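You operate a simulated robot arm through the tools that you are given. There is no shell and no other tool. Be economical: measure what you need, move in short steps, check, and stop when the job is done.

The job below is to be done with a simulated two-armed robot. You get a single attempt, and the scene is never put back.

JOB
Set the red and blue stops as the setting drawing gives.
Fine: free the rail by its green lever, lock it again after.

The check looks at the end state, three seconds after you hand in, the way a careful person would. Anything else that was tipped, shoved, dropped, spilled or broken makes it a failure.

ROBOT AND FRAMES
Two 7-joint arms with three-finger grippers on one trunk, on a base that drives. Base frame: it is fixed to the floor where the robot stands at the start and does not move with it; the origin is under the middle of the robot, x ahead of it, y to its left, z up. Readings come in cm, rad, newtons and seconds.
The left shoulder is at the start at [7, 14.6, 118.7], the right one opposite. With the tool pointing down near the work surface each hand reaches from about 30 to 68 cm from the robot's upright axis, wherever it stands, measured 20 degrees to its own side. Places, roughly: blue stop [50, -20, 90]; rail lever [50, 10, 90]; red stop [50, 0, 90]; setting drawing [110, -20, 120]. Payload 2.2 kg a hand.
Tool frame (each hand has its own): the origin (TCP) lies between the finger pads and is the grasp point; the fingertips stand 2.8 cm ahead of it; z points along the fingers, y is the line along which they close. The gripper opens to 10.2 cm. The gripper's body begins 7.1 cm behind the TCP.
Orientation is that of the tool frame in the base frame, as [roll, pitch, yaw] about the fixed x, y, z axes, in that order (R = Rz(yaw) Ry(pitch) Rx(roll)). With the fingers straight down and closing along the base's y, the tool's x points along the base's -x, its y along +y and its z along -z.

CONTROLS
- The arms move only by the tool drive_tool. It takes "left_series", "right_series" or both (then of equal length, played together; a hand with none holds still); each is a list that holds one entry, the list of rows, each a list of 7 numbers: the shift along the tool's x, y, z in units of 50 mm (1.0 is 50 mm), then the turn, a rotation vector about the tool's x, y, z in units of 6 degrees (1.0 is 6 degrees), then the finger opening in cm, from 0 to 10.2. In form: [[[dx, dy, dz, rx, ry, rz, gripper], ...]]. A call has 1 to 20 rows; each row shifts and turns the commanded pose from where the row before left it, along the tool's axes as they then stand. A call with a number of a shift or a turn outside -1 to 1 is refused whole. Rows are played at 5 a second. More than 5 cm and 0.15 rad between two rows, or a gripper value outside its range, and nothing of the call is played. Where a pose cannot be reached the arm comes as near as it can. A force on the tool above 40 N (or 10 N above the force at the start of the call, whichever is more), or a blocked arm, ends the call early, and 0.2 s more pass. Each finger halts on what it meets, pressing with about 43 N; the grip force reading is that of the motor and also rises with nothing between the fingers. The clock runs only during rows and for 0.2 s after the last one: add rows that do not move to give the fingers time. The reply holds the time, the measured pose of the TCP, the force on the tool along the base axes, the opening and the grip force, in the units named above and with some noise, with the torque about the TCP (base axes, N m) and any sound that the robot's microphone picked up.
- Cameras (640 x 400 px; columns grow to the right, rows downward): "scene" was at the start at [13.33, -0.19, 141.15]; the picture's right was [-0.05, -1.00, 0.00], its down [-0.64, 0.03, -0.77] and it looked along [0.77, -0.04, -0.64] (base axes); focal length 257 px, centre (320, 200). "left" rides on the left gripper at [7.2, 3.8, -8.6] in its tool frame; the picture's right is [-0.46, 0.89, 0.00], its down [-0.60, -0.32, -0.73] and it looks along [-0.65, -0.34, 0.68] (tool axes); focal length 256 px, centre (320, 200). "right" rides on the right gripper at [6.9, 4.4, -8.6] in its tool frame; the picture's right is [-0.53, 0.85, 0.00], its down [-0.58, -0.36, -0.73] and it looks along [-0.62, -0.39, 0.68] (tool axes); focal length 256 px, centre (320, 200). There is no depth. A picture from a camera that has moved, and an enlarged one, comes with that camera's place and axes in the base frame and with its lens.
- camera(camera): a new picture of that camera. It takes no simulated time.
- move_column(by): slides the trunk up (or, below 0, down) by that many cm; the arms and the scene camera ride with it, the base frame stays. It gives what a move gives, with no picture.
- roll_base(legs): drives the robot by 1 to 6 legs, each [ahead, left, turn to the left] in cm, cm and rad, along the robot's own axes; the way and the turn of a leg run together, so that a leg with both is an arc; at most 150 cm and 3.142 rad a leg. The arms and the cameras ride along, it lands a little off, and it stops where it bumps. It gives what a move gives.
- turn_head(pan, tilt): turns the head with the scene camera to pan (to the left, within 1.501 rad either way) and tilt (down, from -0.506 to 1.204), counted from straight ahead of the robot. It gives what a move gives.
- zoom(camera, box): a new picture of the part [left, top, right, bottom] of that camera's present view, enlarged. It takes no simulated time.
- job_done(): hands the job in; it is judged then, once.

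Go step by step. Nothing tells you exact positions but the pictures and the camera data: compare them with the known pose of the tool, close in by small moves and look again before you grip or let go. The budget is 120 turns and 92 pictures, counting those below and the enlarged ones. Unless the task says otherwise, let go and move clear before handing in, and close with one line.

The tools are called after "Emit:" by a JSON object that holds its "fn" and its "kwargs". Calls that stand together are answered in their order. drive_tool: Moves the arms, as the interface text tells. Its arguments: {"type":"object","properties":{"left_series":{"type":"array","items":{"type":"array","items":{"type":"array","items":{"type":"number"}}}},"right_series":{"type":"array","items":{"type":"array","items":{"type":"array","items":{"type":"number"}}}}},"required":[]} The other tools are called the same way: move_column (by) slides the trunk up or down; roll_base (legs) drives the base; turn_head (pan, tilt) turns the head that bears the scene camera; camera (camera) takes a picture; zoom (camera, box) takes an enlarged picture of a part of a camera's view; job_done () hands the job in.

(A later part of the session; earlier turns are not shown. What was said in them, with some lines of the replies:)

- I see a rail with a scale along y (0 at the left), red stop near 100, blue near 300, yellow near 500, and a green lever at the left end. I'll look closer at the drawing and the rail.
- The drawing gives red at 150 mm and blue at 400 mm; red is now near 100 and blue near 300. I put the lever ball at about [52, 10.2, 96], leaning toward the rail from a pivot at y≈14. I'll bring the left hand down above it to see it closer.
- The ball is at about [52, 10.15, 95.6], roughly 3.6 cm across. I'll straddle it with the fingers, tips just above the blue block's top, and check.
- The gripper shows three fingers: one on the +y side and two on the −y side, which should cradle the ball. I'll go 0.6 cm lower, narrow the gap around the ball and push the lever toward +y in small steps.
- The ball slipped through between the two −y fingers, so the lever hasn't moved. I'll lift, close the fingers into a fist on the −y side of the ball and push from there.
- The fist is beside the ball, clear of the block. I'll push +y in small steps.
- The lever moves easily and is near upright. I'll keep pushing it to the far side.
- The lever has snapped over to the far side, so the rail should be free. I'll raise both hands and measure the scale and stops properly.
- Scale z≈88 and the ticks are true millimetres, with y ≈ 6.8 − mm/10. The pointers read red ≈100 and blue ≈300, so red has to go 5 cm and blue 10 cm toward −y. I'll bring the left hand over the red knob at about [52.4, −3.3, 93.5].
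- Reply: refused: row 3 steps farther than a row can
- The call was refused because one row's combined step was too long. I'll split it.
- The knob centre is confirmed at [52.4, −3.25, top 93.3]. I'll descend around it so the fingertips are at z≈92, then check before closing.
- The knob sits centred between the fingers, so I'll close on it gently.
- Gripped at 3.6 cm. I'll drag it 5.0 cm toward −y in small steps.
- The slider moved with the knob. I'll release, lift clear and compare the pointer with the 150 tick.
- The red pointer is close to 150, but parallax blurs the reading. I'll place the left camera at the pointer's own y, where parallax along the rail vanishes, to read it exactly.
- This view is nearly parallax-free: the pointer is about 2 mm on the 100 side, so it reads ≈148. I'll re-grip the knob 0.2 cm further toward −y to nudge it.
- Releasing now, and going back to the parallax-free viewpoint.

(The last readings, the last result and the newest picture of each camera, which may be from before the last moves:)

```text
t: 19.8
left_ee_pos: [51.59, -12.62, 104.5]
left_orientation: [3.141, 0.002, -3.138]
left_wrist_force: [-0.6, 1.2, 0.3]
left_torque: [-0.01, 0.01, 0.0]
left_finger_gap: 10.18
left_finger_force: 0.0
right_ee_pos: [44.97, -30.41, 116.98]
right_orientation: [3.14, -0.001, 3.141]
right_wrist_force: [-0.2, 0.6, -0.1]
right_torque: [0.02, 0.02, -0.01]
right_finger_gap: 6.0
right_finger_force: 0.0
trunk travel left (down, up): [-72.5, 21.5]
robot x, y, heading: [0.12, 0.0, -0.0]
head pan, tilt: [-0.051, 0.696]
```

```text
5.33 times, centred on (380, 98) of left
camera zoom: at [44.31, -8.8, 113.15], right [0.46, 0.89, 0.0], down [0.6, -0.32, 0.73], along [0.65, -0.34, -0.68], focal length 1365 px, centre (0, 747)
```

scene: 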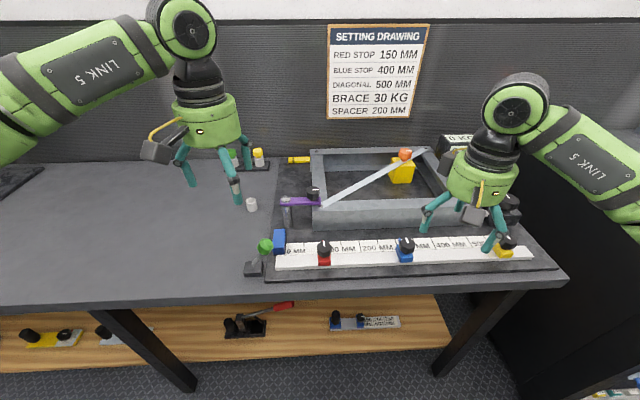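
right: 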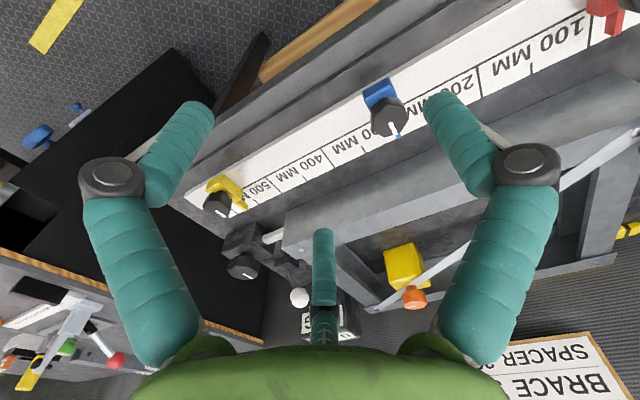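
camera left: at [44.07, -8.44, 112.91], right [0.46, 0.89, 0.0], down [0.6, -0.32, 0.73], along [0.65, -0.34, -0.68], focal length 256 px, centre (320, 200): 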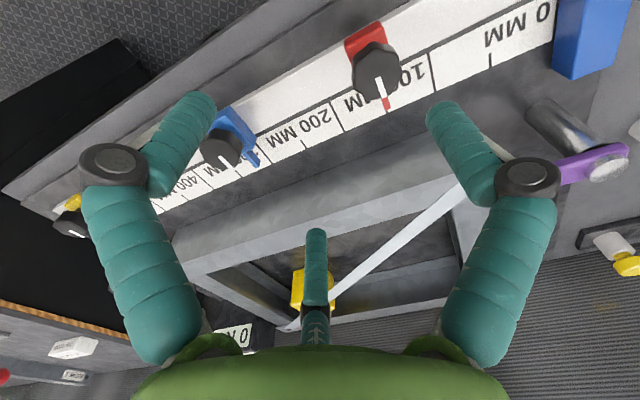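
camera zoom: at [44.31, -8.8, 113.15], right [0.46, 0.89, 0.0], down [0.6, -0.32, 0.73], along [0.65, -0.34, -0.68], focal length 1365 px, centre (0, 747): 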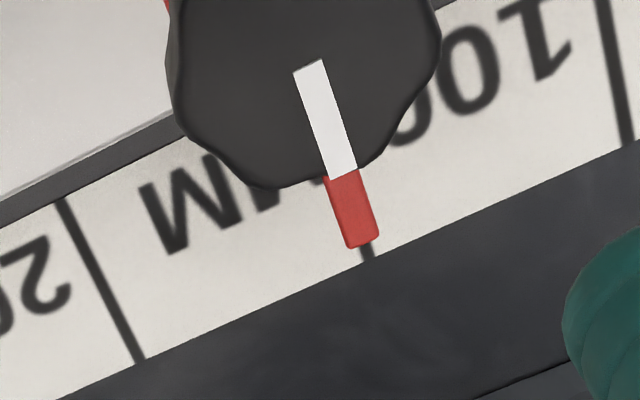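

It now reads ≈151, a slight overshoot of about 1 mm. One more re-grip 0.1 cm back toward +y.

Emit:
{"fn": "drive_tool", "kwargs": {"left_series": [[[-0.24, 0.8, 0, 0, 0, 0, 6], [0, 0, 0.9, 0, 0, 0, 6], [0, 0, 0.9, 0, 0, 0, 6], [0, 0, 0.1, 0, 0, 0, 6], [0, 0, 0, 0, 0, 0, 4.2], [0, 0, 0, 0, 0, 0, 3.8], [0, 0, 0, 0, 0, 0, 3.4], [0, 0, 0, 0, 0, 0, 3.0], [0, 0, 0, 0, 0, 0, 3.0], [0, 0, 0, 0, 0, 0, 4.2], [0, 0, 0, 0, 0, 0, 6], [0, 0, 0, 0, 0, 0, 6], [0, 0, -0.9, 0, 0, 0, 6], [0, 0, -0.9, 0, 0, 0, 6], [0.24, -0.78, -0.1, 0, 0, 0, 10.2], [0, 0, 0, 0, 0, 0, 10.2], [0, 0, 0, 0, 0, 0, 10.2]]]}}

Emit:
{"fn": "zoom", "kwargs": {"camera": "left", "box": [320, 60, 440, 135]}}

```text
t: 23.4
left_ee_pos: [51.69, -12.4, 104.23]
left_orientation: [-3.14, 0.0, -3.14]
left_wrist_force: [-0.1, -0.6, -0.5]
left_torque: [0.0, -0.01, -0.03]
left_finger_gap: 10.21
left_finger_force: 0.0
right_ee_pos: [44.94, -30.34, 116.96]
right_orientation: [3.141, -0.001, -3.14]
right_wrist_force: [-0.4, -0.1, 0.1]
right_torque: [0.03, 0.0, 0.0]
right_finger_gap: 5.98
right_finger_force: 0.0
trunk travel left (down, up): [-72.5, 21.5]
robot x, y, heading: [-0.34, -0.47, 0.0]
head pan, tilt: [-0.051, 0.696]
```

```text
5.33 times, centred on (380, 98) of left
camera zoom: at [44.42, -8.68, 112.83], right [0.46, 0.89, 0.0], down [0.6, -0.32, 0.73], along [0.65, -0.34, -0.68], focal length 1365 px, centre (0, 747)
```

zoom: 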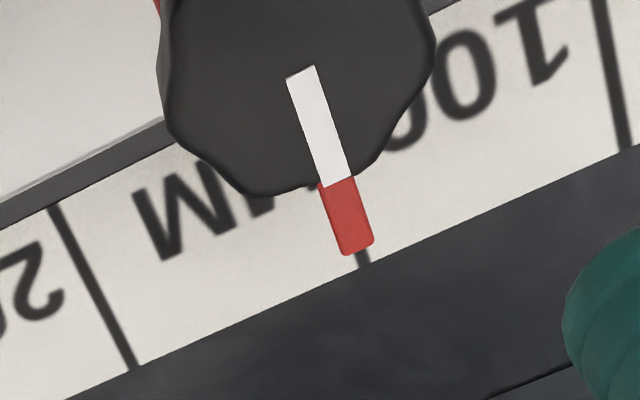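

Now ≈150.9. One more small nudge of 0.15 cm back.

Emit:
{"fn": "drive_tool", "kwargs": {"left_series": [[[-0.24, 0.81, 0, 0, 0, 0, 6], [0, 0, 0.9, 0, 0, 0, 6], [0, 0, 0.9, 0, 0, 0, 6], [0, 0, 0.1, 0, 0, 0, 6], [0, 0, 0, 0, 0, 0, 4.2], [0, 0, 0, 0, 0, 0, 3.8], [0, 0, 0, 0, 0, 0, 3.4], [0, 0, 0, 0, 0, 0, 3.0], [0, 0, 0, 0, 0, 0, 3.0], [0, 0, 0, 0, 0, 0, 4.2], [0, 0, 0, 0, 0, 0, 6], [0, 0, 0, 0, 0, 0, 6], [0, 0, -0.9, 0, 0, 0, 6], [0, 0, -0.9, 0, 0, 0, 6], [0.24, -0.8, -0.1, 0, 0, 0, 10.2], [0, 0, 0, 0, 0, 0, 10.2], [0, 0, 0, 0, 0, 0, 10.2]]]}}

Emit:
{"fn": "zoom", "kwargs": {"camera": "left", "box": [320, 60, 440, 135]}}

```text
t: 27.0
left_ee_pos: [51.9, -12.23, 104.47]
left_orientation: [-3.141, 0.0, -3.14]
left_wrist_force: [-0.2, 0.8, 0.4]
left_torque: [0.01, 0.03, 0.01]
left_finger_gap: 10.18
left_finger_force: 0.1
right_ee_pos: [44.99, -30.44, 117.01]
right_orientation: [-3.141, 0.0, 3.141]
right_wrist_force: [-0.9, -0.3, 0.2]
right_torque: [-0.01, 0.0, 0.02]
right_finger_gap: 6.01
right_finger_force: 0.0
trunk travel left (down, up): [-72.5, 21.5]
robot x, y, heading: [-0.23, 0.26, 0.001]
head pan, tilt: [-0.051, 0.696]
```

```text
5.33 times, centred on (380, 98) of left
camera zoom: at [44.58, -8.37, 112.99], right [0.46, 0.89, 0.0], down [0.6, -0.32, 0.73], along [0.65, -0.34, -0.68], focal length 1365 px, centre (0, 747)
```

zoom: 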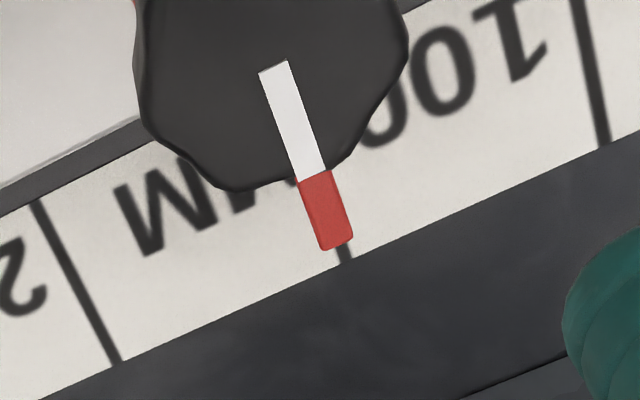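

Still ≈151; the grip has a little slack. I'll re-grip and shift 0.2 cm while closed.

Emit:
{"fn": "drive_tool", "kwargs": {"left_series": [[[-0.2, 0.8, 0, 0, 0, 0, 6], [0, 0, 0.9, 0, 0, 0, 6], [0, 0, 0.9, 0, 0, 0, 6], [0, 0, 0.1, 0, 0, 0, 6], [0, 0, 0, 0, 0, 0, 4.2], [0, 0, 0, 0, 0, 0, 3.8], [0, 0, 0, 0, 0, 0, 3.4], [0, 0, 0, 0, 0, 0, 3.0], [0, 0.02, 0, 0, 0, 0, 3.0], [0, 0.02, 0, 0, 0, 0, 3.0], [0, 0, 0, 0, 0, 0, 3.0]]]}}

Emit:
{"fn": "drive_tool", "kwargs": {"left_series": [[[0, 0, 0, 0, 0, 0, 4.2], [0, 0, 0, 0, 0, 0, 6], [0, 0, 0, 0, 0, 0, 6], [0, 0, -0.9, 0, 0, 0, 6], [0, 0, -0.9, 0, 0, 0, 6], [0.24, -0.84, -0.1, 0, 0, 0, 10.2], [0, 0, 0, 0, 0, 0, 10.2], [0, 0, 0, 0, 0, 0, 10.2]]]}}

Emit:
{"fn": "zoom", "kwargs": {"camera": "left", "box": [320, 60, 440, 135]}}

```text
t: 29.4
left_ee_pos: [52.71, -8.05, 94.83]
left_orientation: [3.142, 0.0, -3.142]
left_wrist_force: [11.9, -2.4, 0.8]
left_torque: [0.01, -0.9, -0.49]
left_finger_gap: 3.63
left_finger_force: 45.1
right_ee_pos: [45.09, -30.45, 116.95]
right_orientation: [-3.141, -0.002, 3.141]
right_wrist_force: [-0.7, 0.3, -0.2]
right_torque: [0.0, 0.01, -0.02]
right_finger_gap: 6.0
right_finger_force: 0.1
trunk travel left (down, up): [-72.5, 21.5]
robot x, y, heading: [0.12, -0.22, -0.002]
head pan, tilt: [-0.051, 0.696]
```

```text
t: 31.2
left_ee_pos: [51.29, -12.57, 104.51]
left_orientation: [-3.14, 0.0, -3.14]
left_wrist_force: [-0.9, -0.2, 0.2]
left_torque: [0.02, -0.01, 0.04]
left_finger_gap: 10.21
left_finger_force: 0.0
right_ee_pos: [44.91, -30.29, 116.99]
right_orientation: [3.141, 0.0, 3.14]
right_wrist_force: [0.2, 0.2, -0.7]
right_torque: [-0.03, -0.01, 0.0]
right_finger_gap: 6.0
right_finger_force: 0.0
trunk travel left (down, up): [-72.5, 21.5]
robot x, y, heading: [-0.22, 0.15, -0.002]
head pan, tilt: [-0.051, 0.696]
```

```text
5.33 times, centred on (380, 98) of left
camera zoom: at [44.09, -8.72, 113.12], right [0.46, 0.89, 0.0], down [0.6, -0.32, 0.73], along [0.65, -0.34, -0.68], focal length 1365 px, centre (0, 747)
```

zoom: 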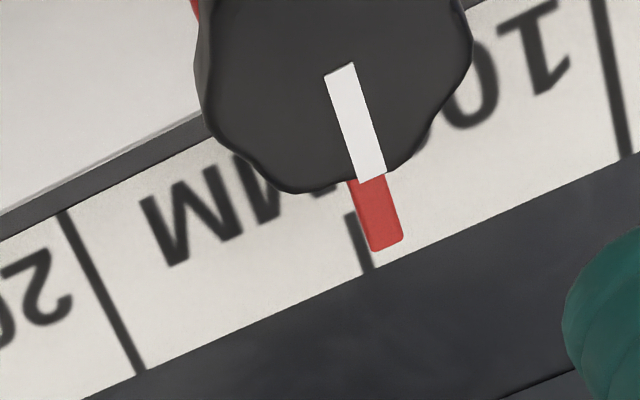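

The hand lands ±2 mm off per move, but its readings track it: −8.43→151, −8.26→148 and −8.05→146.5. So I'll grip and servo to a reading of ≈ −8.37 before letting go.

Emit:
{"fn": "drive_tool", "kwargs": {"left_series": [[[-0.26, 0.84, 0, 0, 0, 0, 6], [0, 0, 0.9, 0, 0, 0, 6], [0, 0, 0.9, 0, 0, 0, 6], [0, 0, 0.1, 0, 0, 0, 6], [0, 0, 0, 0, 0, 0, 4.2], [0, 0, 0, 0, 0, 0, 3.8], [0, 0, 0, 0, 0, 0, 3.4], [0, 0, 0, 0, 0, 0, 3.0], [0, 0, 0, 0, 0, 0, 3.0]]]}}

Emit:
{"fn": "drive_tool", "kwargs": {"left_series": [[[0, 0, 0, 0, 0, 0, 3.0]]]}}

Emit:
{"fn": "drive_tool", "kwargs": {"left_series": [[[0, 0, 0, 0, 0, 0, 3.0]]]}}

```text
t: 33.2
left_ee_pos: [52.37, -8.23, 94.65]
left_orientation: [3.14, 0.0, -3.139]
left_wrist_force: [1.5, 2.8, -1.6]
left_torque: [0.16, -0.27, 0.06]
left_finger_gap: 3.8
left_finger_force: 45.5
right_ee_pos: [44.81, -30.45, 116.9]
right_orientation: [3.14, -0.001, 3.141]
right_wrist_force: [-0.1, -0.3, -0.4]
right_torque: [-0.01, 0.02, -0.02]
right_finger_gap: 6.02
right_finger_force: 0.1
trunk travel left (down, up): [-72.5, 21.5]
robot x, y, heading: [-0.3, -0.08, 0.0]
head pan, tilt: [-0.051, 0.696]
```

```text
t: 33.6
left_ee_pos: [52.56, -8.19, 94.7]
left_orientation: [3.14, 0.0, -3.14]
left_wrist_force: [1.8, 2.1, -2.2]
left_torque: [0.17, -0.22, 0.03]
left_finger_gap: 3.83
left_finger_force: 44.9
right_ee_pos: [45.04, -30.37, 116.88]
right_orientation: [-3.141, 0.001, 3.142]
right_wrist_force: [0.0, -0.4, 0.1]
right_torque: [-0.03, 0.0, -0.01]
right_finger_gap: 6.02
right_finger_force: 0.1
trunk travel left (down, up): [-72.5, 21.5]
robot x, y, heading: [-0.42, 0.14, -0.001]
head pan, tilt: [-0.051, 0.696]
```

```text
t: 34.0
left_ee_pos: [52.41, -8.15, 94.76]
left_orientation: [3.141, 0.0, -3.14]
left_wrist_force: [1.7, 1.1, -2.2]
left_torque: [0.18, -0.18, 0.02]
left_finger_gap: 3.81
left_finger_force: 45.0
right_ee_pos: [44.93, -30.52, 116.92]
right_orientation: [-3.141, -0.001, 3.141]
right_wrist_force: [0.2, -0.3, -0.1]
right_torque: [0.02, 0.02, -0.04]
right_finger_gap: 6.0
right_finger_force: 0.1
trunk travel left (down, up): [-72.5, 21.5]
robot x, y, heading: [0.27, 0.66, -0.0]
head pan, tilt: [-0.051, 0.696]
```

Average reading ≈ −8.19. I'll shift −0.2 cm and read again.

Emit:
{"fn": "drive_tool", "kwargs": {"left_series": [[[0, -0.04, 0, 0, 0, 0, 3.0], [0, 0, 0, 0, 0, 0, 3.0]]]}}

Emit:
{"fn": "drive_tool", "kwargs": {"left_series": [[[0, 0, 0, 0, 0, 0, 3.0]]]}}

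Emit:
{"fn": "drive_tool", "kwargs": {"left_series": [[[0, 0, 0, 0, 0, 0, 3.0]]]}}

Emit:
{"fn": "zoom", "kwargs": {"camera": "left", "box": [240, 80, 440, 205]}}

```text
t: 34.6
left_ee_pos: [52.32, -8.34, 94.77]
left_orientation: [-3.141, -0.002, 3.141]
left_wrist_force: [-1.0, 1.6, -6.6]
left_torque: [0.15, -0.44, 0.05]
left_finger_gap: 3.8
left_finger_force: 45.1
right_ee_pos: [45.01, -30.48, 117.01]
right_orientation: [-3.141, -0.001, 3.14]
right_wrist_force: [-0.2, 0.4, 0.1]
right_torque: [-0.02, -0.02, 0.02]
right_finger_gap: 5.99
right_finger_force: 0.1
trunk travel left (down, up): [-72.5, 21.5]
robot x, y, heading: [-0.19, -0.18, -0.001]
head pan, tilt: [-0.051, 0.696]
```

```text
t: 35.0
left_ee_pos: [52.41, -8.36, 94.75]
left_orientation: [3.141, -0.001, -3.141]
left_wrist_force: [-1.1, 2.8, -8.7]
left_torque: [0.19, -0.2, 0.06]
left_finger_gap: 3.8
left_finger_force: 45.2
right_ee_pos: [45.1, -30.36, 116.98]
right_orientation: [-3.14, 0.0, -3.141]
right_wrist_force: [-0.3, 0.8, -0.8]
right_torque: [-0.01, -0.01, -0.03]
right_finger_gap: 5.98
right_finger_force: 0.0
trunk travel left (down, up): [-72.5, 21.5]
robot x, y, heading: [0.19, 0.14, -0.002]
head pan, tilt: [-0.051, 0.696]
```

```text
t: 35.4
left_ee_pos: [52.49, -8.35, 94.68]
left_orientation: [3.141, -0.002, -3.141]
left_wrist_force: [-2.4, 2.8, -10.4]
left_torque: [0.11, 0.02, 0.02]
left_finger_gap: 3.78
left_finger_force: 45.1
right_ee_pos: [45.02, -30.38, 117.02]
right_orientation: [3.14, 0.001, 3.142]
right_wrist_force: [0.0, -0.5, 1.0]
right_torque: [0.0, 0.0, 0.0]
right_finger_gap: 5.99
right_finger_force: 0.0
trunk travel left (down, up): [-72.5, 21.5]
robot x, y, heading: [0.01, -0.09, -0.003]
head pan, tilt: [-0.051, 0.696]
```

```text
3.20 times, centred on (340, 142) of left
camera zoom: at [45.18, -4.54, 103.33], right [0.46, 0.89, 0.0], down [0.61, -0.32, 0.73], along [0.65, -0.34, -0.68], focal length 819 px, centre (256, 384)
```

zoom: 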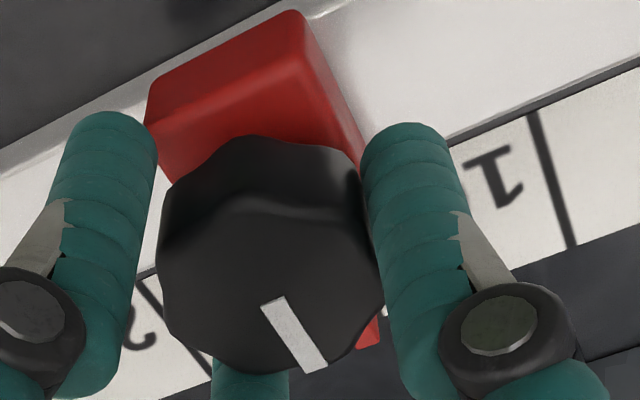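

Compared with the earlier held view (151.2), the pointer here is about 12 px short of where I want it. I'll shift a further −0.28 cm while closed and check in the image.

Emit:
{"fn": "drive_tool", "kwargs": {"left_series": [[[0, -0.028, 0, 0, 0, 0, 3.0], [0, -0.028, 0, 0, 0, 0, 3.0], [0, 0, 0, 0, 0, 0, 3.0], [0, 0, 0, 0, 0, 0, 3.0]]]}}

Emit:
{"fn": "zoom", "kwargs": {"camera": "left", "box": [240, 80, 440, 205]}}

```text
t: 36.4
left_ee_pos: [52.43, -8.47, 94.58]
left_orientation: [3.14, -0.005, 3.141]
left_wrist_force: [-9.8, 1.8, -23.5]
left_torque: [-0.01, 0.07, 0.06]
left_finger_gap: 3.75
left_finger_force: 44.7
right_ee_pos: [44.97, -30.44, 116.91]
right_orientation: [-3.141, -0.001, 3.141]
right_wrist_force: [-0.4, 0.0, -0.9]
right_torque: [-0.02, -0.04, 0.01]
right_finger_gap: 5.97
right_finger_force: 0.1
trunk travel left (down, up): [-72.5, 21.5]
robot x, y, heading: [0.12, -0.34, -0.002]
head pan, tilt: [-0.051, 0.696]
```

```text
3.20 times, centred on (340, 142) of left
camera zoom: at [45.22, -4.8, 103.36], right [0.47, 0.89, 0.0], down [0.61, -0.32, 0.73], along [0.64, -0.34, -0.69], focal length 819 px, centre (256, 384)
```

zoom: 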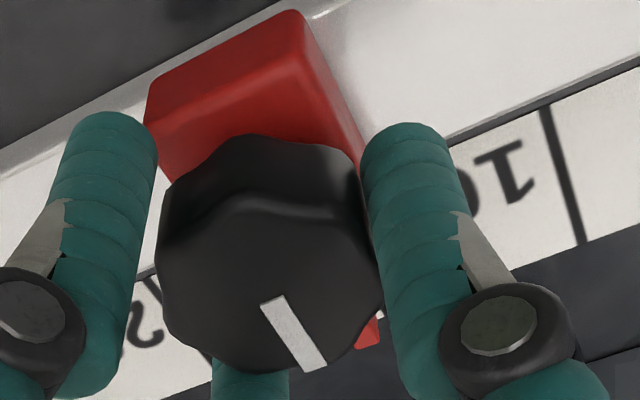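

The tip-to-tick distance is now right at 215 px. The vertical force is creeping up, so I'll release and check.

Emit:
{"fn": "drive_tool", "kwargs": {"left_series": [[[0, 0, 0, 0, 0, 0, 4.2], [0, 0, 0, 0, 0, 0, 6], [0, 0, 0, 0, 0, 0, 6], [0, 0, -0.9, 0, 0, 0, 6], [0, 0, -0.9, 0, 0, 0, 6], [0.24, -0.76, -0.1, 0, 0, 0, 10.2], [0, 0, 0, 0, 0, 0, 10.2], [0, 0, 0, 0, 0, 0, 10.2]]]}}

Emit:
{"fn": "zoom", "kwargs": {"camera": "left", "box": [320, 60, 440, 135]}}

```text
t: 38.2
left_ee_pos: [51.68, -12.3, 104.31]
left_orientation: [-3.14, 0.0, -3.14]
left_wrist_force: [0.0, 0.7, 0.6]
left_torque: [-0.01, -0.02, 0.02]
left_finger_gap: 10.2
left_finger_force: 0.2
right_ee_pos: [44.94, -30.4, 116.94]
right_orientation: [-3.14, -0.001, -3.141]
right_wrist_force: [0.1, 0.6, -0.6]
right_torque: [-0.02, -0.01, 0.02]
right_finger_gap: 6.02
right_finger_force: 0.1
trunk travel left (down, up): [-72.5, 21.5]
robot x, y, heading: [-0.32, 0.09, -0.001]
head pan, tilt: [-0.051, 0.696]
```

```text
5.33 times, centred on (380, 98) of left
camera zoom: at [44.38, -8.52, 112.86], right [0.46, 0.89, 0.0], down [0.6, -0.32, 0.73], along [0.65, -0.34, -0.68], focal length 1365 px, centre (0, 747)
```

zoom: 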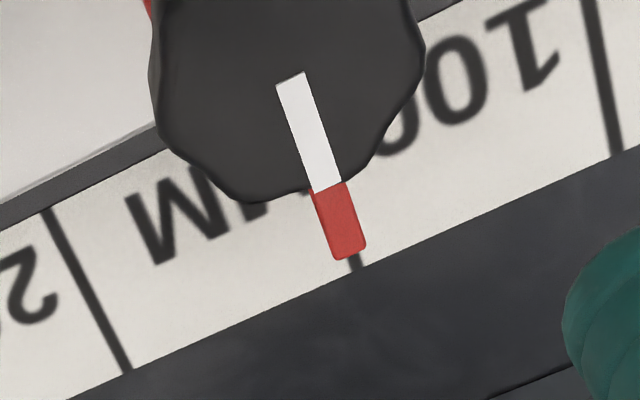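

Red now reads ≈150.5, which is good. I'll park the left hand away and bring the right hand over the blue knob at about [52.4, −23.2].

Emit:
{"fn": "drive_tool", "kwargs": {"left_series": [[[0, 0.9, 0, 0, 0, 0, 6], [0, 0.9, 0, 0, 0, 0, 6], [0, 0.9, 0, 0, 0, 0, 6], [0, 0.9, 0, 0, 0, 0, 6], [0, 0.9, 0, 0, 0, 0, 6], [0, 0.5, -0.5, 0, 0, 0, 6], [0, 0, 0, 0, 0, 0, 6], [0, 0, 0, 0, 0, 0, 6]]], "right_series": [[[-0.75, 0, 0, 0, 0, 0, 6], [-0.75, 0, 0, 0, 0, 0, 6], [0, 0.7, 0, 0, 0, 0, 6], [0, 0.72, 0, 0, 0, 0, 6], [0, 0, 0.9, 0, 0, 0, 6], [0, 0, 0.9, 0, 0, 0, 6], [0, 0, 0.9, 0, 0, 0, 6], [0, 0, 0.7, 0, 0, 0, 6]]]}}

Emit:
{"fn": "camera", "kwargs": {"camera": "right"}}

Emit:
{"fn": "camera", "kwargs": {"camera": "scene"}}

```text
t: 40.0
left_ee_pos: [51.66, 12.81, 106.75]
left_orientation: [3.141, -0.001, 3.141]
left_wrist_force: [-0.7, -0.3, -1.0]
left_torque: [0.02, 0.02, 0.03]
left_finger_gap: 6.01
left_finger_force: 0.1
right_ee_pos: [52.14, -23.16, 100.01]
right_orientation: [-3.142, -0.001, 3.141]
right_wrist_force: [1.7, 0.1, -0.1]
right_torque: [-0.01, 0.02, -0.02]
right_finger_gap: 5.99
right_finger_force: 0.1
trunk travel left (down, up): [-72.5, 21.5]
robot x, y, heading: [-0.06, 0.18, -0.004]
head pan, tilt: [-0.051, 0.696]
```

```text
46 pictures are left
camera right: at [45.28, -18.93, 108.63], right [0.53, 0.85, 0.0], down [0.58, -0.36, 0.73], along [0.62, -0.39, -0.68], focal length 256 px, centre (320, 200)
```

right: 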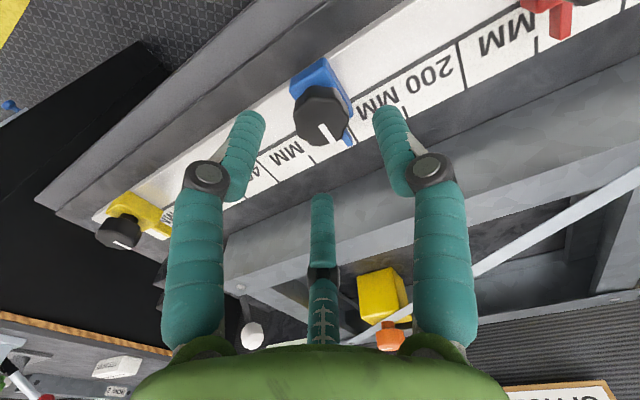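

```text
45 pictures are left
camera scene: at [13.39, -0.25, 141.14], right [-0.05, -1.0, 0.0], down [-0.64, 0.03, -0.77], along [0.77, -0.04, -0.64], focal length 257 px, centre (320, 200)
```

scene: 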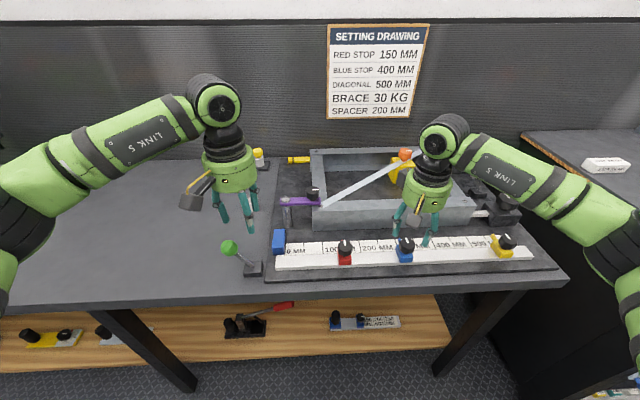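

The blue knob is centred. I'll descend and grip.

Emit:
{"fn": "drive_tool", "kwargs": {"right_series": [[[-0.08, 0, 0.5, 0, 0, 0, 6], [0, 0, 0.54, 0, 0, 0, 6], [0, 0, 0, 0, 0, 0, 6], [0, 0, 0, 0, 0, 0, 4.2], [0, 0, 0, 0, 0, 0, 3.8], [0, 0, 0, 0, 0, 0, 3.4], [0, 0, 0, 0, 0, 0, 3.0], [0, 0, 0, 0, 0, 0, 3.0]]]}}

Emit:
{"fn": "zoom", "kwargs": {"camera": "right", "box": [200, 60, 440, 210]}}

```text
t: 41.8
left_ee_pos: [51.63, 12.94, 106.68]
left_orientation: [-3.141, 0.001, -3.14]
left_wrist_force: [-0.9, 1.0, 0.3]
left_torque: [0.01, 0.06, -0.02]
left_finger_gap: 6.0
left_finger_force: 0.1
right_ee_pos: [52.76, -23.36, 94.96]
right_orientation: [-3.14, 0.0, 3.141]
right_wrist_force: [8.0, -3.2, 0.8]
right_torque: [-0.15, -0.22, 0.04]
right_finger_gap: 3.76
right_finger_force: 5.1
trunk travel left (down, up): [-72.5, 21.5]
robot x, y, heading: [-0.25, -0.13, -0.0]
head pan, tilt: [-0.051, 0.696]
```

```text
2.67 times, centred on (320, 135) of right
camera zoom: at [45.82, -19.05, 103.47], right [0.53, 0.84, 0.0], down [0.58, -0.37, 0.73], along [0.62, -0.39, -0.68], focal length 683 px, centre (320, 373)
```

zoom: 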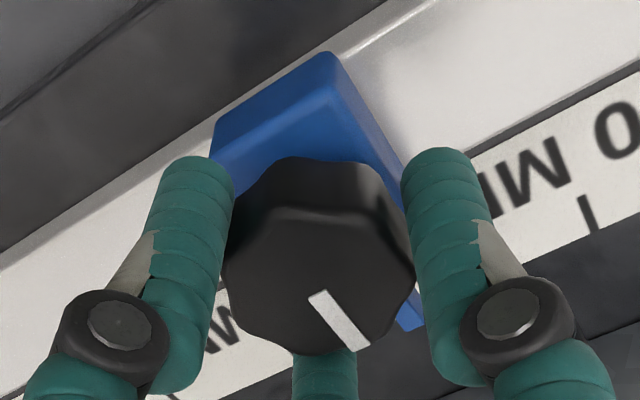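

Gripped. I'll drag about 9.8 cm toward −y in small steps.

Emit:
{"fn": "drive_tool", "kwargs": {"right_series": [[[0, 0, 0, 0, 0, 0, 2.8], [0, -0.1, 0, 0, 0, 0, 2.8], [0, -0.2, 0, 0, 0, 0, 2.8], [0, -0.2, 0, 0, 0, 0, 2.8], [0, -0.2, 0, 0, 0, 0, 2.8], [0, -0.2, 0, 0, 0, 0, 2.8], [0, -0.2, 0, 0, 0, 0, 2.8], [0, -0.2, 0, 0, 0, 0, 2.8], [0, -0.2, 0, 0, 0, 0, 2.8], [0, -0.2, 0, 0, 0, 0, 2.8], [0, -0.2, 0, 0, 0, 0, 2.8], [0, -0.06, 0, 0, 0, 0, 2.8], [0, 0, 0, 0, 0, 0, 2.8]]]}}

Emit:
{"fn": "zoom", "kwargs": {"camera": "right", "box": [200, 60, 440, 210]}}

Emit:
{"fn": "zoom", "kwargs": {"camera": "scene", "box": [400, 200, 540, 280]}}

```text
t: 44.6
left_ee_pos: [51.56, 13.03, 106.77]
left_orientation: [-3.139, -0.002, -3.141]
left_wrist_force: [-0.7, -0.6, -0.6]
left_torque: [0.01, -0.02, -0.02]
left_finger_gap: 6.02
left_finger_force: 0.1
right_ee_pos: [52.77, -33.07, 94.73]
right_orientation: [-3.141, 0.003, 3.14]
right_wrist_force: [14.2, 0.9, 12.2]
right_torque: [0.29, 0.41, -0.12]
right_finger_gap: 3.61
right_finger_force: 44.9
trunk travel left (down, up): [-72.5, 21.5]
robot x, y, heading: [-0.02, 0.49, -0.0]
head pan, tilt: [-0.051, 0.696]
```

```text
2.67 times, centred on (320, 135) of right
camera zoom: at [45.81, -28.88, 103.44], right [0.53, 0.85, 0.0], down [0.58, -0.36, 0.73], along [0.62, -0.39, -0.68], focal length 683 px, centre (320, 373)
```

zoom: 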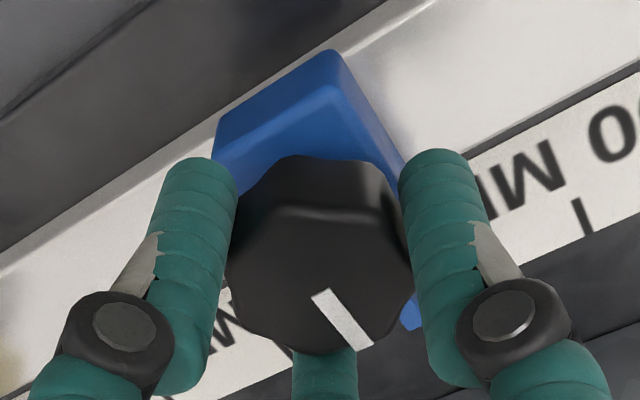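

```text
4.57 times, centred on (470, 240) of scene
camera zoom: at [13.51, -0.03, 141.14], right [-0.05, -1.0, 0.0], down [-0.64, 0.03, -0.77], along [0.77, -0.04, -0.64], focal length 1174 px, centre (-366, 17)
```

zoom: 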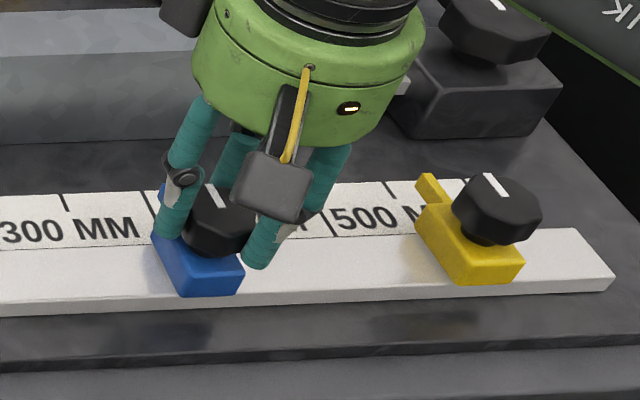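

The slider moved. I'll release and view from the parallax-free spot with the right camera.

Emit:
{"fn": "drive_tool", "kwargs": {"right_series": [[[0, 0, 0, 0, 0, 0, 4.2], [0, 0, 0, 0, 0, 0, 6], [0, 0, 0, 0, 0, 0, 6], [0, 0, -0.9, 0, 0, 0, 6], [0, 0, -0.9, 0, 0, 0, 6], [0.24, -0.9, -0.1, 0, 0, 0, 10.2], [0, 0, 0, 0, 0, 0, 10.2], [0, 0, 0, 0, 0, 0, 10.2]]]}}

Emit:
{"fn": "camera", "kwargs": {"camera": "right"}}

Emit:
{"fn": "zoom", "kwargs": {"camera": "right", "box": [330, 60, 450, 135]}}

```text
t: 46.4
left_ee_pos: [51.43, 12.93, 106.73]
left_orientation: [-3.141, 0.0, -3.139]
left_wrist_force: [0.2, -0.2, -0.6]
left_torque: [0.02, -0.02, 0.01]
left_finger_gap: 5.99
left_finger_force: 0.0
right_ee_pos: [51.27, -37.86, 104.44]
right_orientation: [3.141, 0.001, -3.141]
right_wrist_force: [0.1, 0.9, -0.6]
right_torque: [0.01, 0.01, -0.03]
right_finger_gap: 10.21
right_finger_force: 0.0
trunk travel left (down, up): [-72.5, 21.5]
robot x, y, heading: [-0.31, 0.16, -0.0]
head pan, tilt: [-0.051, 0.696]
```

```text
41 pictures are left
camera right: at [44.4, -33.65, 113.06], right [0.53, 0.85, 0.0], down [0.58, -0.36, 0.73], along [0.62, -0.39, -0.68], focal length 256 px, centre (320, 200)
```

right: 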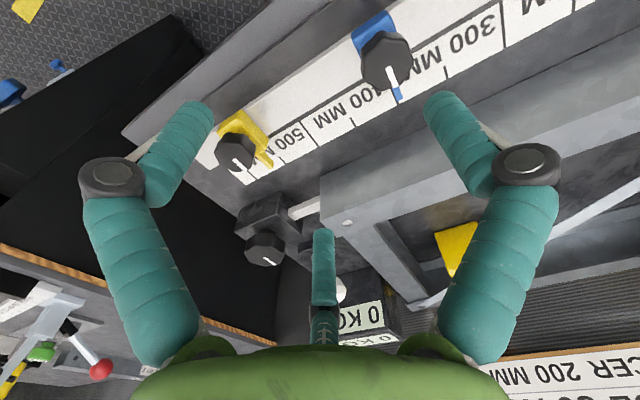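

```text
5.33 times, centred on (390, 98) of right
camera zoom: at [44.4, -33.65, 113.06], right [0.53, 0.85, 0.0], down [0.58, -0.36, 0.73], along [0.62, -0.39, -0.68], focal length 1365 px, centre (-53, 747)
```

zoom: 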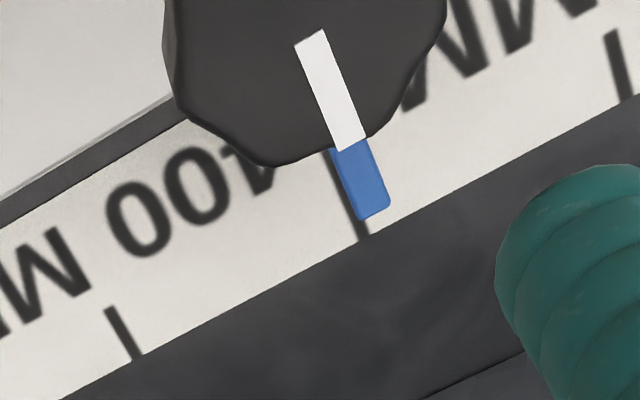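

The pointer is about 3.5 mm on the 300 side of the 400 tick. I'll re-grip and servo about −0.35 cm, to a reading of ≈ −33.42.

Emit:
{"fn": "drive_tool", "kwargs": {"right_series": [[[-0.26, 0.88, 0, 0, 0, 0, 6], [0, 0, 0.9, 0, 0, 0, 6], [0, 0, 0.9, 0, 0, 0, 6], [0, 0, 0.1, 0, 0, 0, 6], [0, 0, 0, 0, 0, 0, 4.2], [0, 0, 0, 0, 0, 0, 3.8], [0, 0, 0, 0, 0, 0, 3.4], [0, 0, 0, 0, 0, 0, 3.0], [0, 0, 0, 0, 0, 0, 3.0]]]}}

Emit:
{"fn": "drive_tool", "kwargs": {"right_series": [[[0, 0, 0, 0, 0, 0, 3.0]]]}}

Emit:
{"fn": "zoom", "kwargs": {"camera": "right", "box": [200, 60, 440, 210]}}

```text
t: 48.4
left_ee_pos: [51.42, 12.99, 106.69]
left_orientation: [-3.141, 0.0, -3.14]
left_wrist_force: [0.2, 0.4, -0.4]
left_torque: [0.03, 0.01, 0.02]
left_finger_gap: 6.01
left_finger_force: 0.0
right_ee_pos: [52.68, -33.4, 94.82]
right_orientation: [3.14, -0.001, -3.141]
right_wrist_force: [2.0, 1.9, -0.5]
right_torque: [-0.1, -0.51, 0.14]
right_finger_gap: 3.61
right_finger_force: 44.9
trunk travel left (down, up): [-72.5, 21.5]
robot x, y, heading: [-0.13, -0.07, -0.005]
head pan, tilt: [-0.051, 0.696]
```

```text
t: 48.8
left_ee_pos: [51.55, 12.89, 106.66]
left_orientation: [-3.142, 0.0, -3.14]
left_wrist_force: [-0.2, 0.9, -0.6]
left_torque: [0.0, 0.02, -0.02]
left_finger_gap: 6.01
left_finger_force: 0.0
right_ee_pos: [52.71, -33.35, 94.66]
right_orientation: [3.141, 0.002, 3.14]
right_wrist_force: [2.3, 2.5, -1.2]
right_torque: [-0.14, -0.41, 0.02]
right_finger_gap: 3.63
right_finger_force: 45.2
trunk travel left (down, up): [-72.5, 21.5]
robot x, y, heading: [-0.02, 0.11, -0.002]
head pan, tilt: [-0.051, 0.696]
```

```text
2.67 times, centred on (320, 135) of right
camera zoom: at [45.83, -29.11, 103.42], right [0.53, 0.85, 0.0], down [0.58, -0.36, 0.73], along [0.62, -0.39, -0.68], focal length 683 px, centre (320, 373)
```

zoom: 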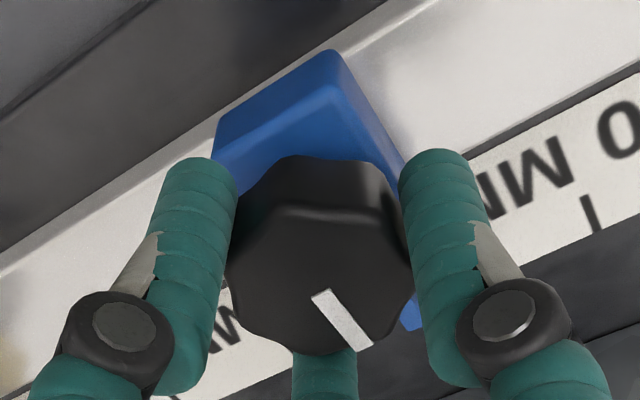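

The image shift matches about 3–3.5 mm, so I'll release and verify.

Emit:
{"fn": "drive_tool", "kwargs": {"right_series": [[[0, 0, 0, 0, 0, 0, 4.2], [0, 0, 0, 0, 0, 0, 6], [0, 0, 0, 0, 0, 0, 6], [0, 0, -0.9, 0, 0, 0, 6], [0, 0, -0.9, 0, 0, 0, 6], [0.24, -0.86, -0.1, 0, 0, 0, 10.2], [0, 0, 0, 0, 0, 0, 10.2], [0, 0, 0, 0, 0, 0, 10.2]]]}}

Emit:
{"fn": "zoom", "kwargs": {"camera": "right", "box": [330, 60, 450, 135]}}

```text
t: 50.6
left_ee_pos: [51.63, 12.94, 106.77]
left_orientation: [3.141, 0.0, -3.14]
left_wrist_force: [0.3, 1.1, 0.2]
left_torque: [0.0, -0.03, -0.01]
left_finger_gap: 6.0
left_finger_force: 0.1
right_ee_pos: [51.26, -37.59, 104.39]
right_orientation: [3.141, 0.0, -3.14]
right_wrist_force: [0.2, 0.0, 0.1]
right_torque: [-0.04, -0.03, -0.04]
right_finger_gap: 10.2
right_finger_force: 0.1
trunk travel left (down, up): [-72.5, 21.5]
robot x, y, heading: [-0.06, 0.37, -0.0]
head pan, tilt: [-0.051, 0.696]
```

```text
5.33 times, centred on (390, 98) of right
camera zoom: at [44.36, -33.24, 113.06], right [0.53, 0.85, 0.0], down [0.58, -0.36, 0.73], along [0.62, -0.39, -0.68], focal length 1365 px, centre (-53, 747)
```

zoom: 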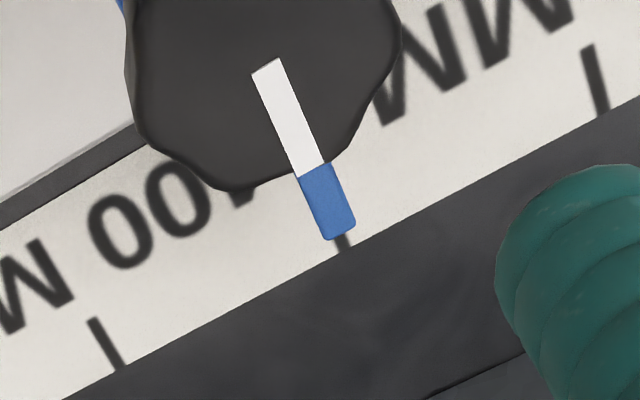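

Blue reads 400 within error. Now I'll raise the right hand clear and bring the left fist to the +y side of the lever ball, at about [52, 18.4, 95.7], to lock it.

Emit:
{"fn": "drive_tool", "kwargs": {"left_series": [[[0, 0.7, 0, 0, 0, 0, 0], [0, 0.7, 0, 0, 0, 0, 0], [0, 0.7, 0, 0, 0, 0, 0], [0, 0, 0.9, 0, 0, 0, 0], [0, 0, 0, 0, 0, 0, 0]]], "right_series": [[[0, 0, -0.9, 0, 0, 0, 6], [0, 0, -0.9, 0, 0, 0, 6], [0.6, 0, 0, 0, 0, 0, 6], [0, 0, 0, 0, 0, 0, 6], [0, 0, 0, 0, 0, 0, 6]]]}}

Emit:
{"fn": "camera", "kwargs": {"camera": "left"}}

Emit:
{"fn": "zoom", "kwargs": {"camera": "scene", "box": [160, 180, 320, 280]}}

```text
t: 51.8
left_ee_pos: [51.66, 23.12, 102.21]
left_orientation: [3.14, 0.0, 3.141]
left_wrist_force: [0.9, 0.0, 0.2]
left_torque: [-0.01, -0.02, 0.01]
left_finger_gap: 0.22
left_finger_force: 31.7
right_ee_pos: [48.33, -37.44, 113.46]
right_orientation: [-3.141, 0.0, -3.141]
right_wrist_force: [0.0, 0.0, 0.0]
right_torque: [-0.01, 0.0, -0.01]
right_finger_gap: 6.0
right_finger_force: 0.0
trunk travel left (down, up): [-72.5, 21.5]
robot x, y, heading: [0.37, -0.18, 0.002]
head pan, tilt: [-0.051, 0.696]
```

```text
37 pictures are left
camera left: at [44.37, 27.0, 110.92], right [0.46, 0.89, 0.0], down [0.6, -0.32, 0.73], along [0.65, -0.34, -0.68], focal length 256 px, centre (320, 200)
```

left: 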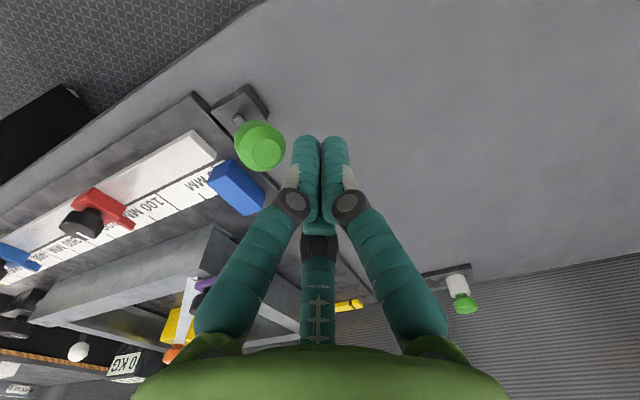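

```text
4.00 times, centred on (240, 230) of scene
camera zoom: at [13.3, -0.18, 141.15], right [-0.05, -1.0, 0.0], down [-0.64, 0.03, -0.77], along [0.77, -0.04, -0.64], focal length 1027 px, centre (640, 80)
```

zoom: 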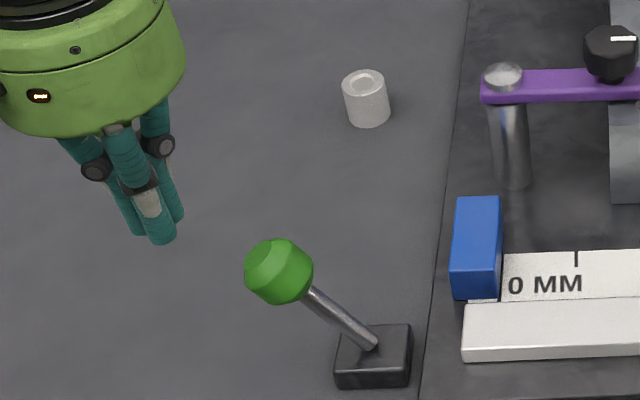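

The ball is at [52, 18.15, 95.6]. I'll lower the fist and push toward −y past upright.

Emit:
{"fn": "drive_tool", "kwargs": {"left_series": [[[0, 0, 0.5, 0, 0, 0, 0], [0, 0, 0.46, 0, 0, 0, 0], [0, -0.2, 0, 0, 0, 0, 0], [0, -0.2, 0, 0, 0, 0, 0], [0, -0.2, 0, 0, 0, 0, 0], [0, -0.2, 0, 0, 0, 0, 0], [0, -0.2, 0, 0, 0, 0, 0], [0, -0.2, 0, 0, 0, 0, 0], [0, -0.2, 0, 0, 0, 0, 0], [0, -0.2, 0, 0, 0, 0, 0], [0, 0, 0, 0, 0, 0, 0]]]}}

Emit:
{"fn": "zoom", "kwargs": {"camera": "scene", "box": [180, 180, 340, 280]}}

```text
t: 54.2
left_ee_pos: [51.5, 15.37, 97.76]
left_orientation: [3.141, 0.002, -3.138]
left_wrist_force: [-0.1, 0.2, -0.2]
left_torque: [0.03, 0.0, 0.05]
left_finger_gap: 0.19
left_finger_force: 31.1
right_ee_pos: [48.41, -37.38, 113.36]
right_orientation: [-3.141, 0.001, -3.141]
right_wrist_force: [0.6, -0.2, -0.1]
right_torque: [-0.03, -0.01, -0.02]
right_finger_gap: 6.0
right_finger_force: 0.0
trunk travel left (down, up): [-72.5, 21.5]
robot x, y, heading: [0.12, 0.09, 0.003]
head pan, tilt: [-0.051, 0.696]
```

```text
4.00 times, centred on (260, 230) of scene
camera zoom: at [13.31, -0.14, 141.15], right [-0.05, -1.0, 0.0], down [-0.64, 0.03, -0.77], along [0.77, -0.04, -0.64], focal length 1027 px, centre (560, 80)
```

zoom: 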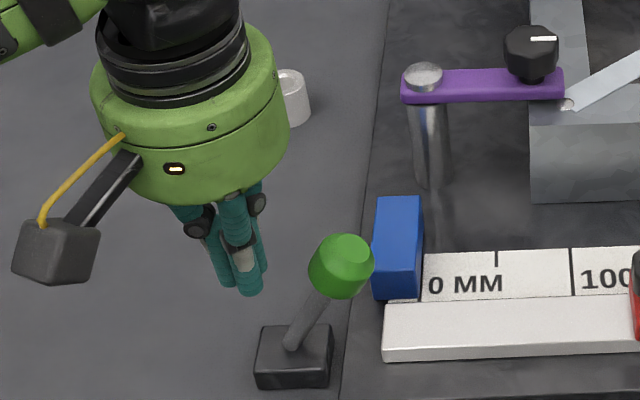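

The lever is back exactly where it started, so the rail is locked. I'll retract the left hand and take a last look at everything.

Emit:
{"fn": "drive_tool", "kwargs": {"left_series": [[[0, 0.5, 0, 0, 0, 0, 0], [0, 0, -0.9, 0, 0, 0, 0], [0, 0, -0.9, 0, 0, 0, 6], [0, 0, 0, 0, 0, 0, 6]]]}}

Emit:
{"fn": "camera", "kwargs": {"camera": "scene"}}

Emit:
{"fn": "zoom", "kwargs": {"camera": "scene", "box": [230, 215, 390, 285]}}

Emit:
{"fn": "zoom", "kwargs": {"camera": "scene", "box": [380, 215, 540, 285]}}

```text
t: 55.2
left_ee_pos: [51.39, 17.45, 106.51]
left_orientation: [-3.139, 0.001, -3.14]
left_wrist_force: [0.1, 0.4, -0.2]
left_torque: [0.0, 0.03, 0.0]
left_finger_gap: 6.03
left_finger_force: 0.0
right_ee_pos: [48.33, -37.49, 113.34]
right_orientation: [-3.141, 0.0, 3.14]
right_wrist_force: [-0.3, -0.3, -0.6]
right_torque: [-0.02, -0.01, -0.01]
right_finger_gap: 5.98
right_finger_force: 0.1
trunk travel left (down, up): [-72.5, 21.5]
robot x, y, heading: [-0.12, -0.11, -0.004]
head pan, tilt: [-0.051, 0.696]
```

```text
34 pictures are left
camera scene: at [13.36, -0.08, 141.14], right [-0.05, -1.0, 0.0], down [-0.64, 0.03, -0.77], along [0.77, -0.04, -0.64], focal length 257 px, centre (320, 200)
```

scene: 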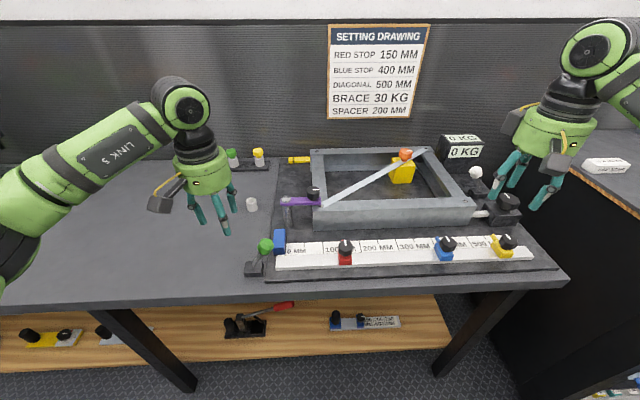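

```text
4.00 times, centred on (310, 250) of scene
camera zoom: at [13.36, -0.08, 141.14], right [-0.05, -1.0, 0.0], down [-0.64, 0.03, -0.77], along [0.77, -0.04, -0.64], focal length 1027 px, centre (360, 0)
```

zoom: 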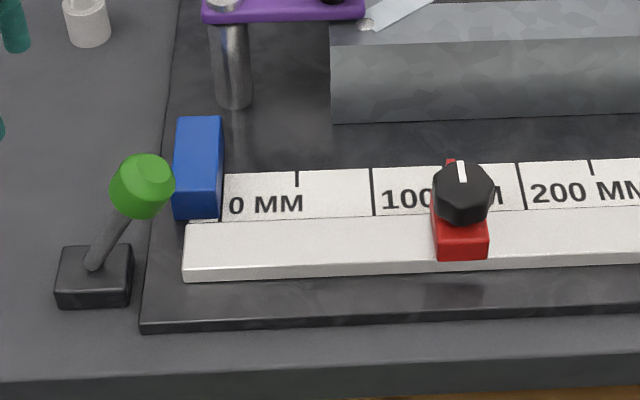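

```text
4.00 times, centred on (460, 250) of scene
camera zoom: at [13.36, -0.08, 141.14], right [-0.05, -1.0, 0.0], down [-0.64, 0.03, -0.77], along [0.77, -0.04, -0.64], focal length 1027 px, centre (-240, 0)
```

zoom: 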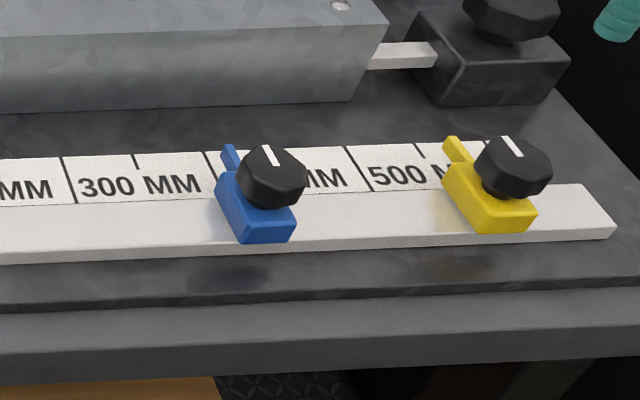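

Everything agrees with the drawing: red is at 150 and blue at 400 (both match the expected parallax offset from their ticks). Yellow is unmoved, the lever is back in its locked position, and both hands are clear. I'm handing in.

Emit:
{"fn": "job_done", "kwargs": {}}

```text
The job is handed in.
```

The red stop is set at 150 mm and the blue stop at 400 mm, each to within about 1 mm by the camera readings; the rail is locked again and the job is handed in.
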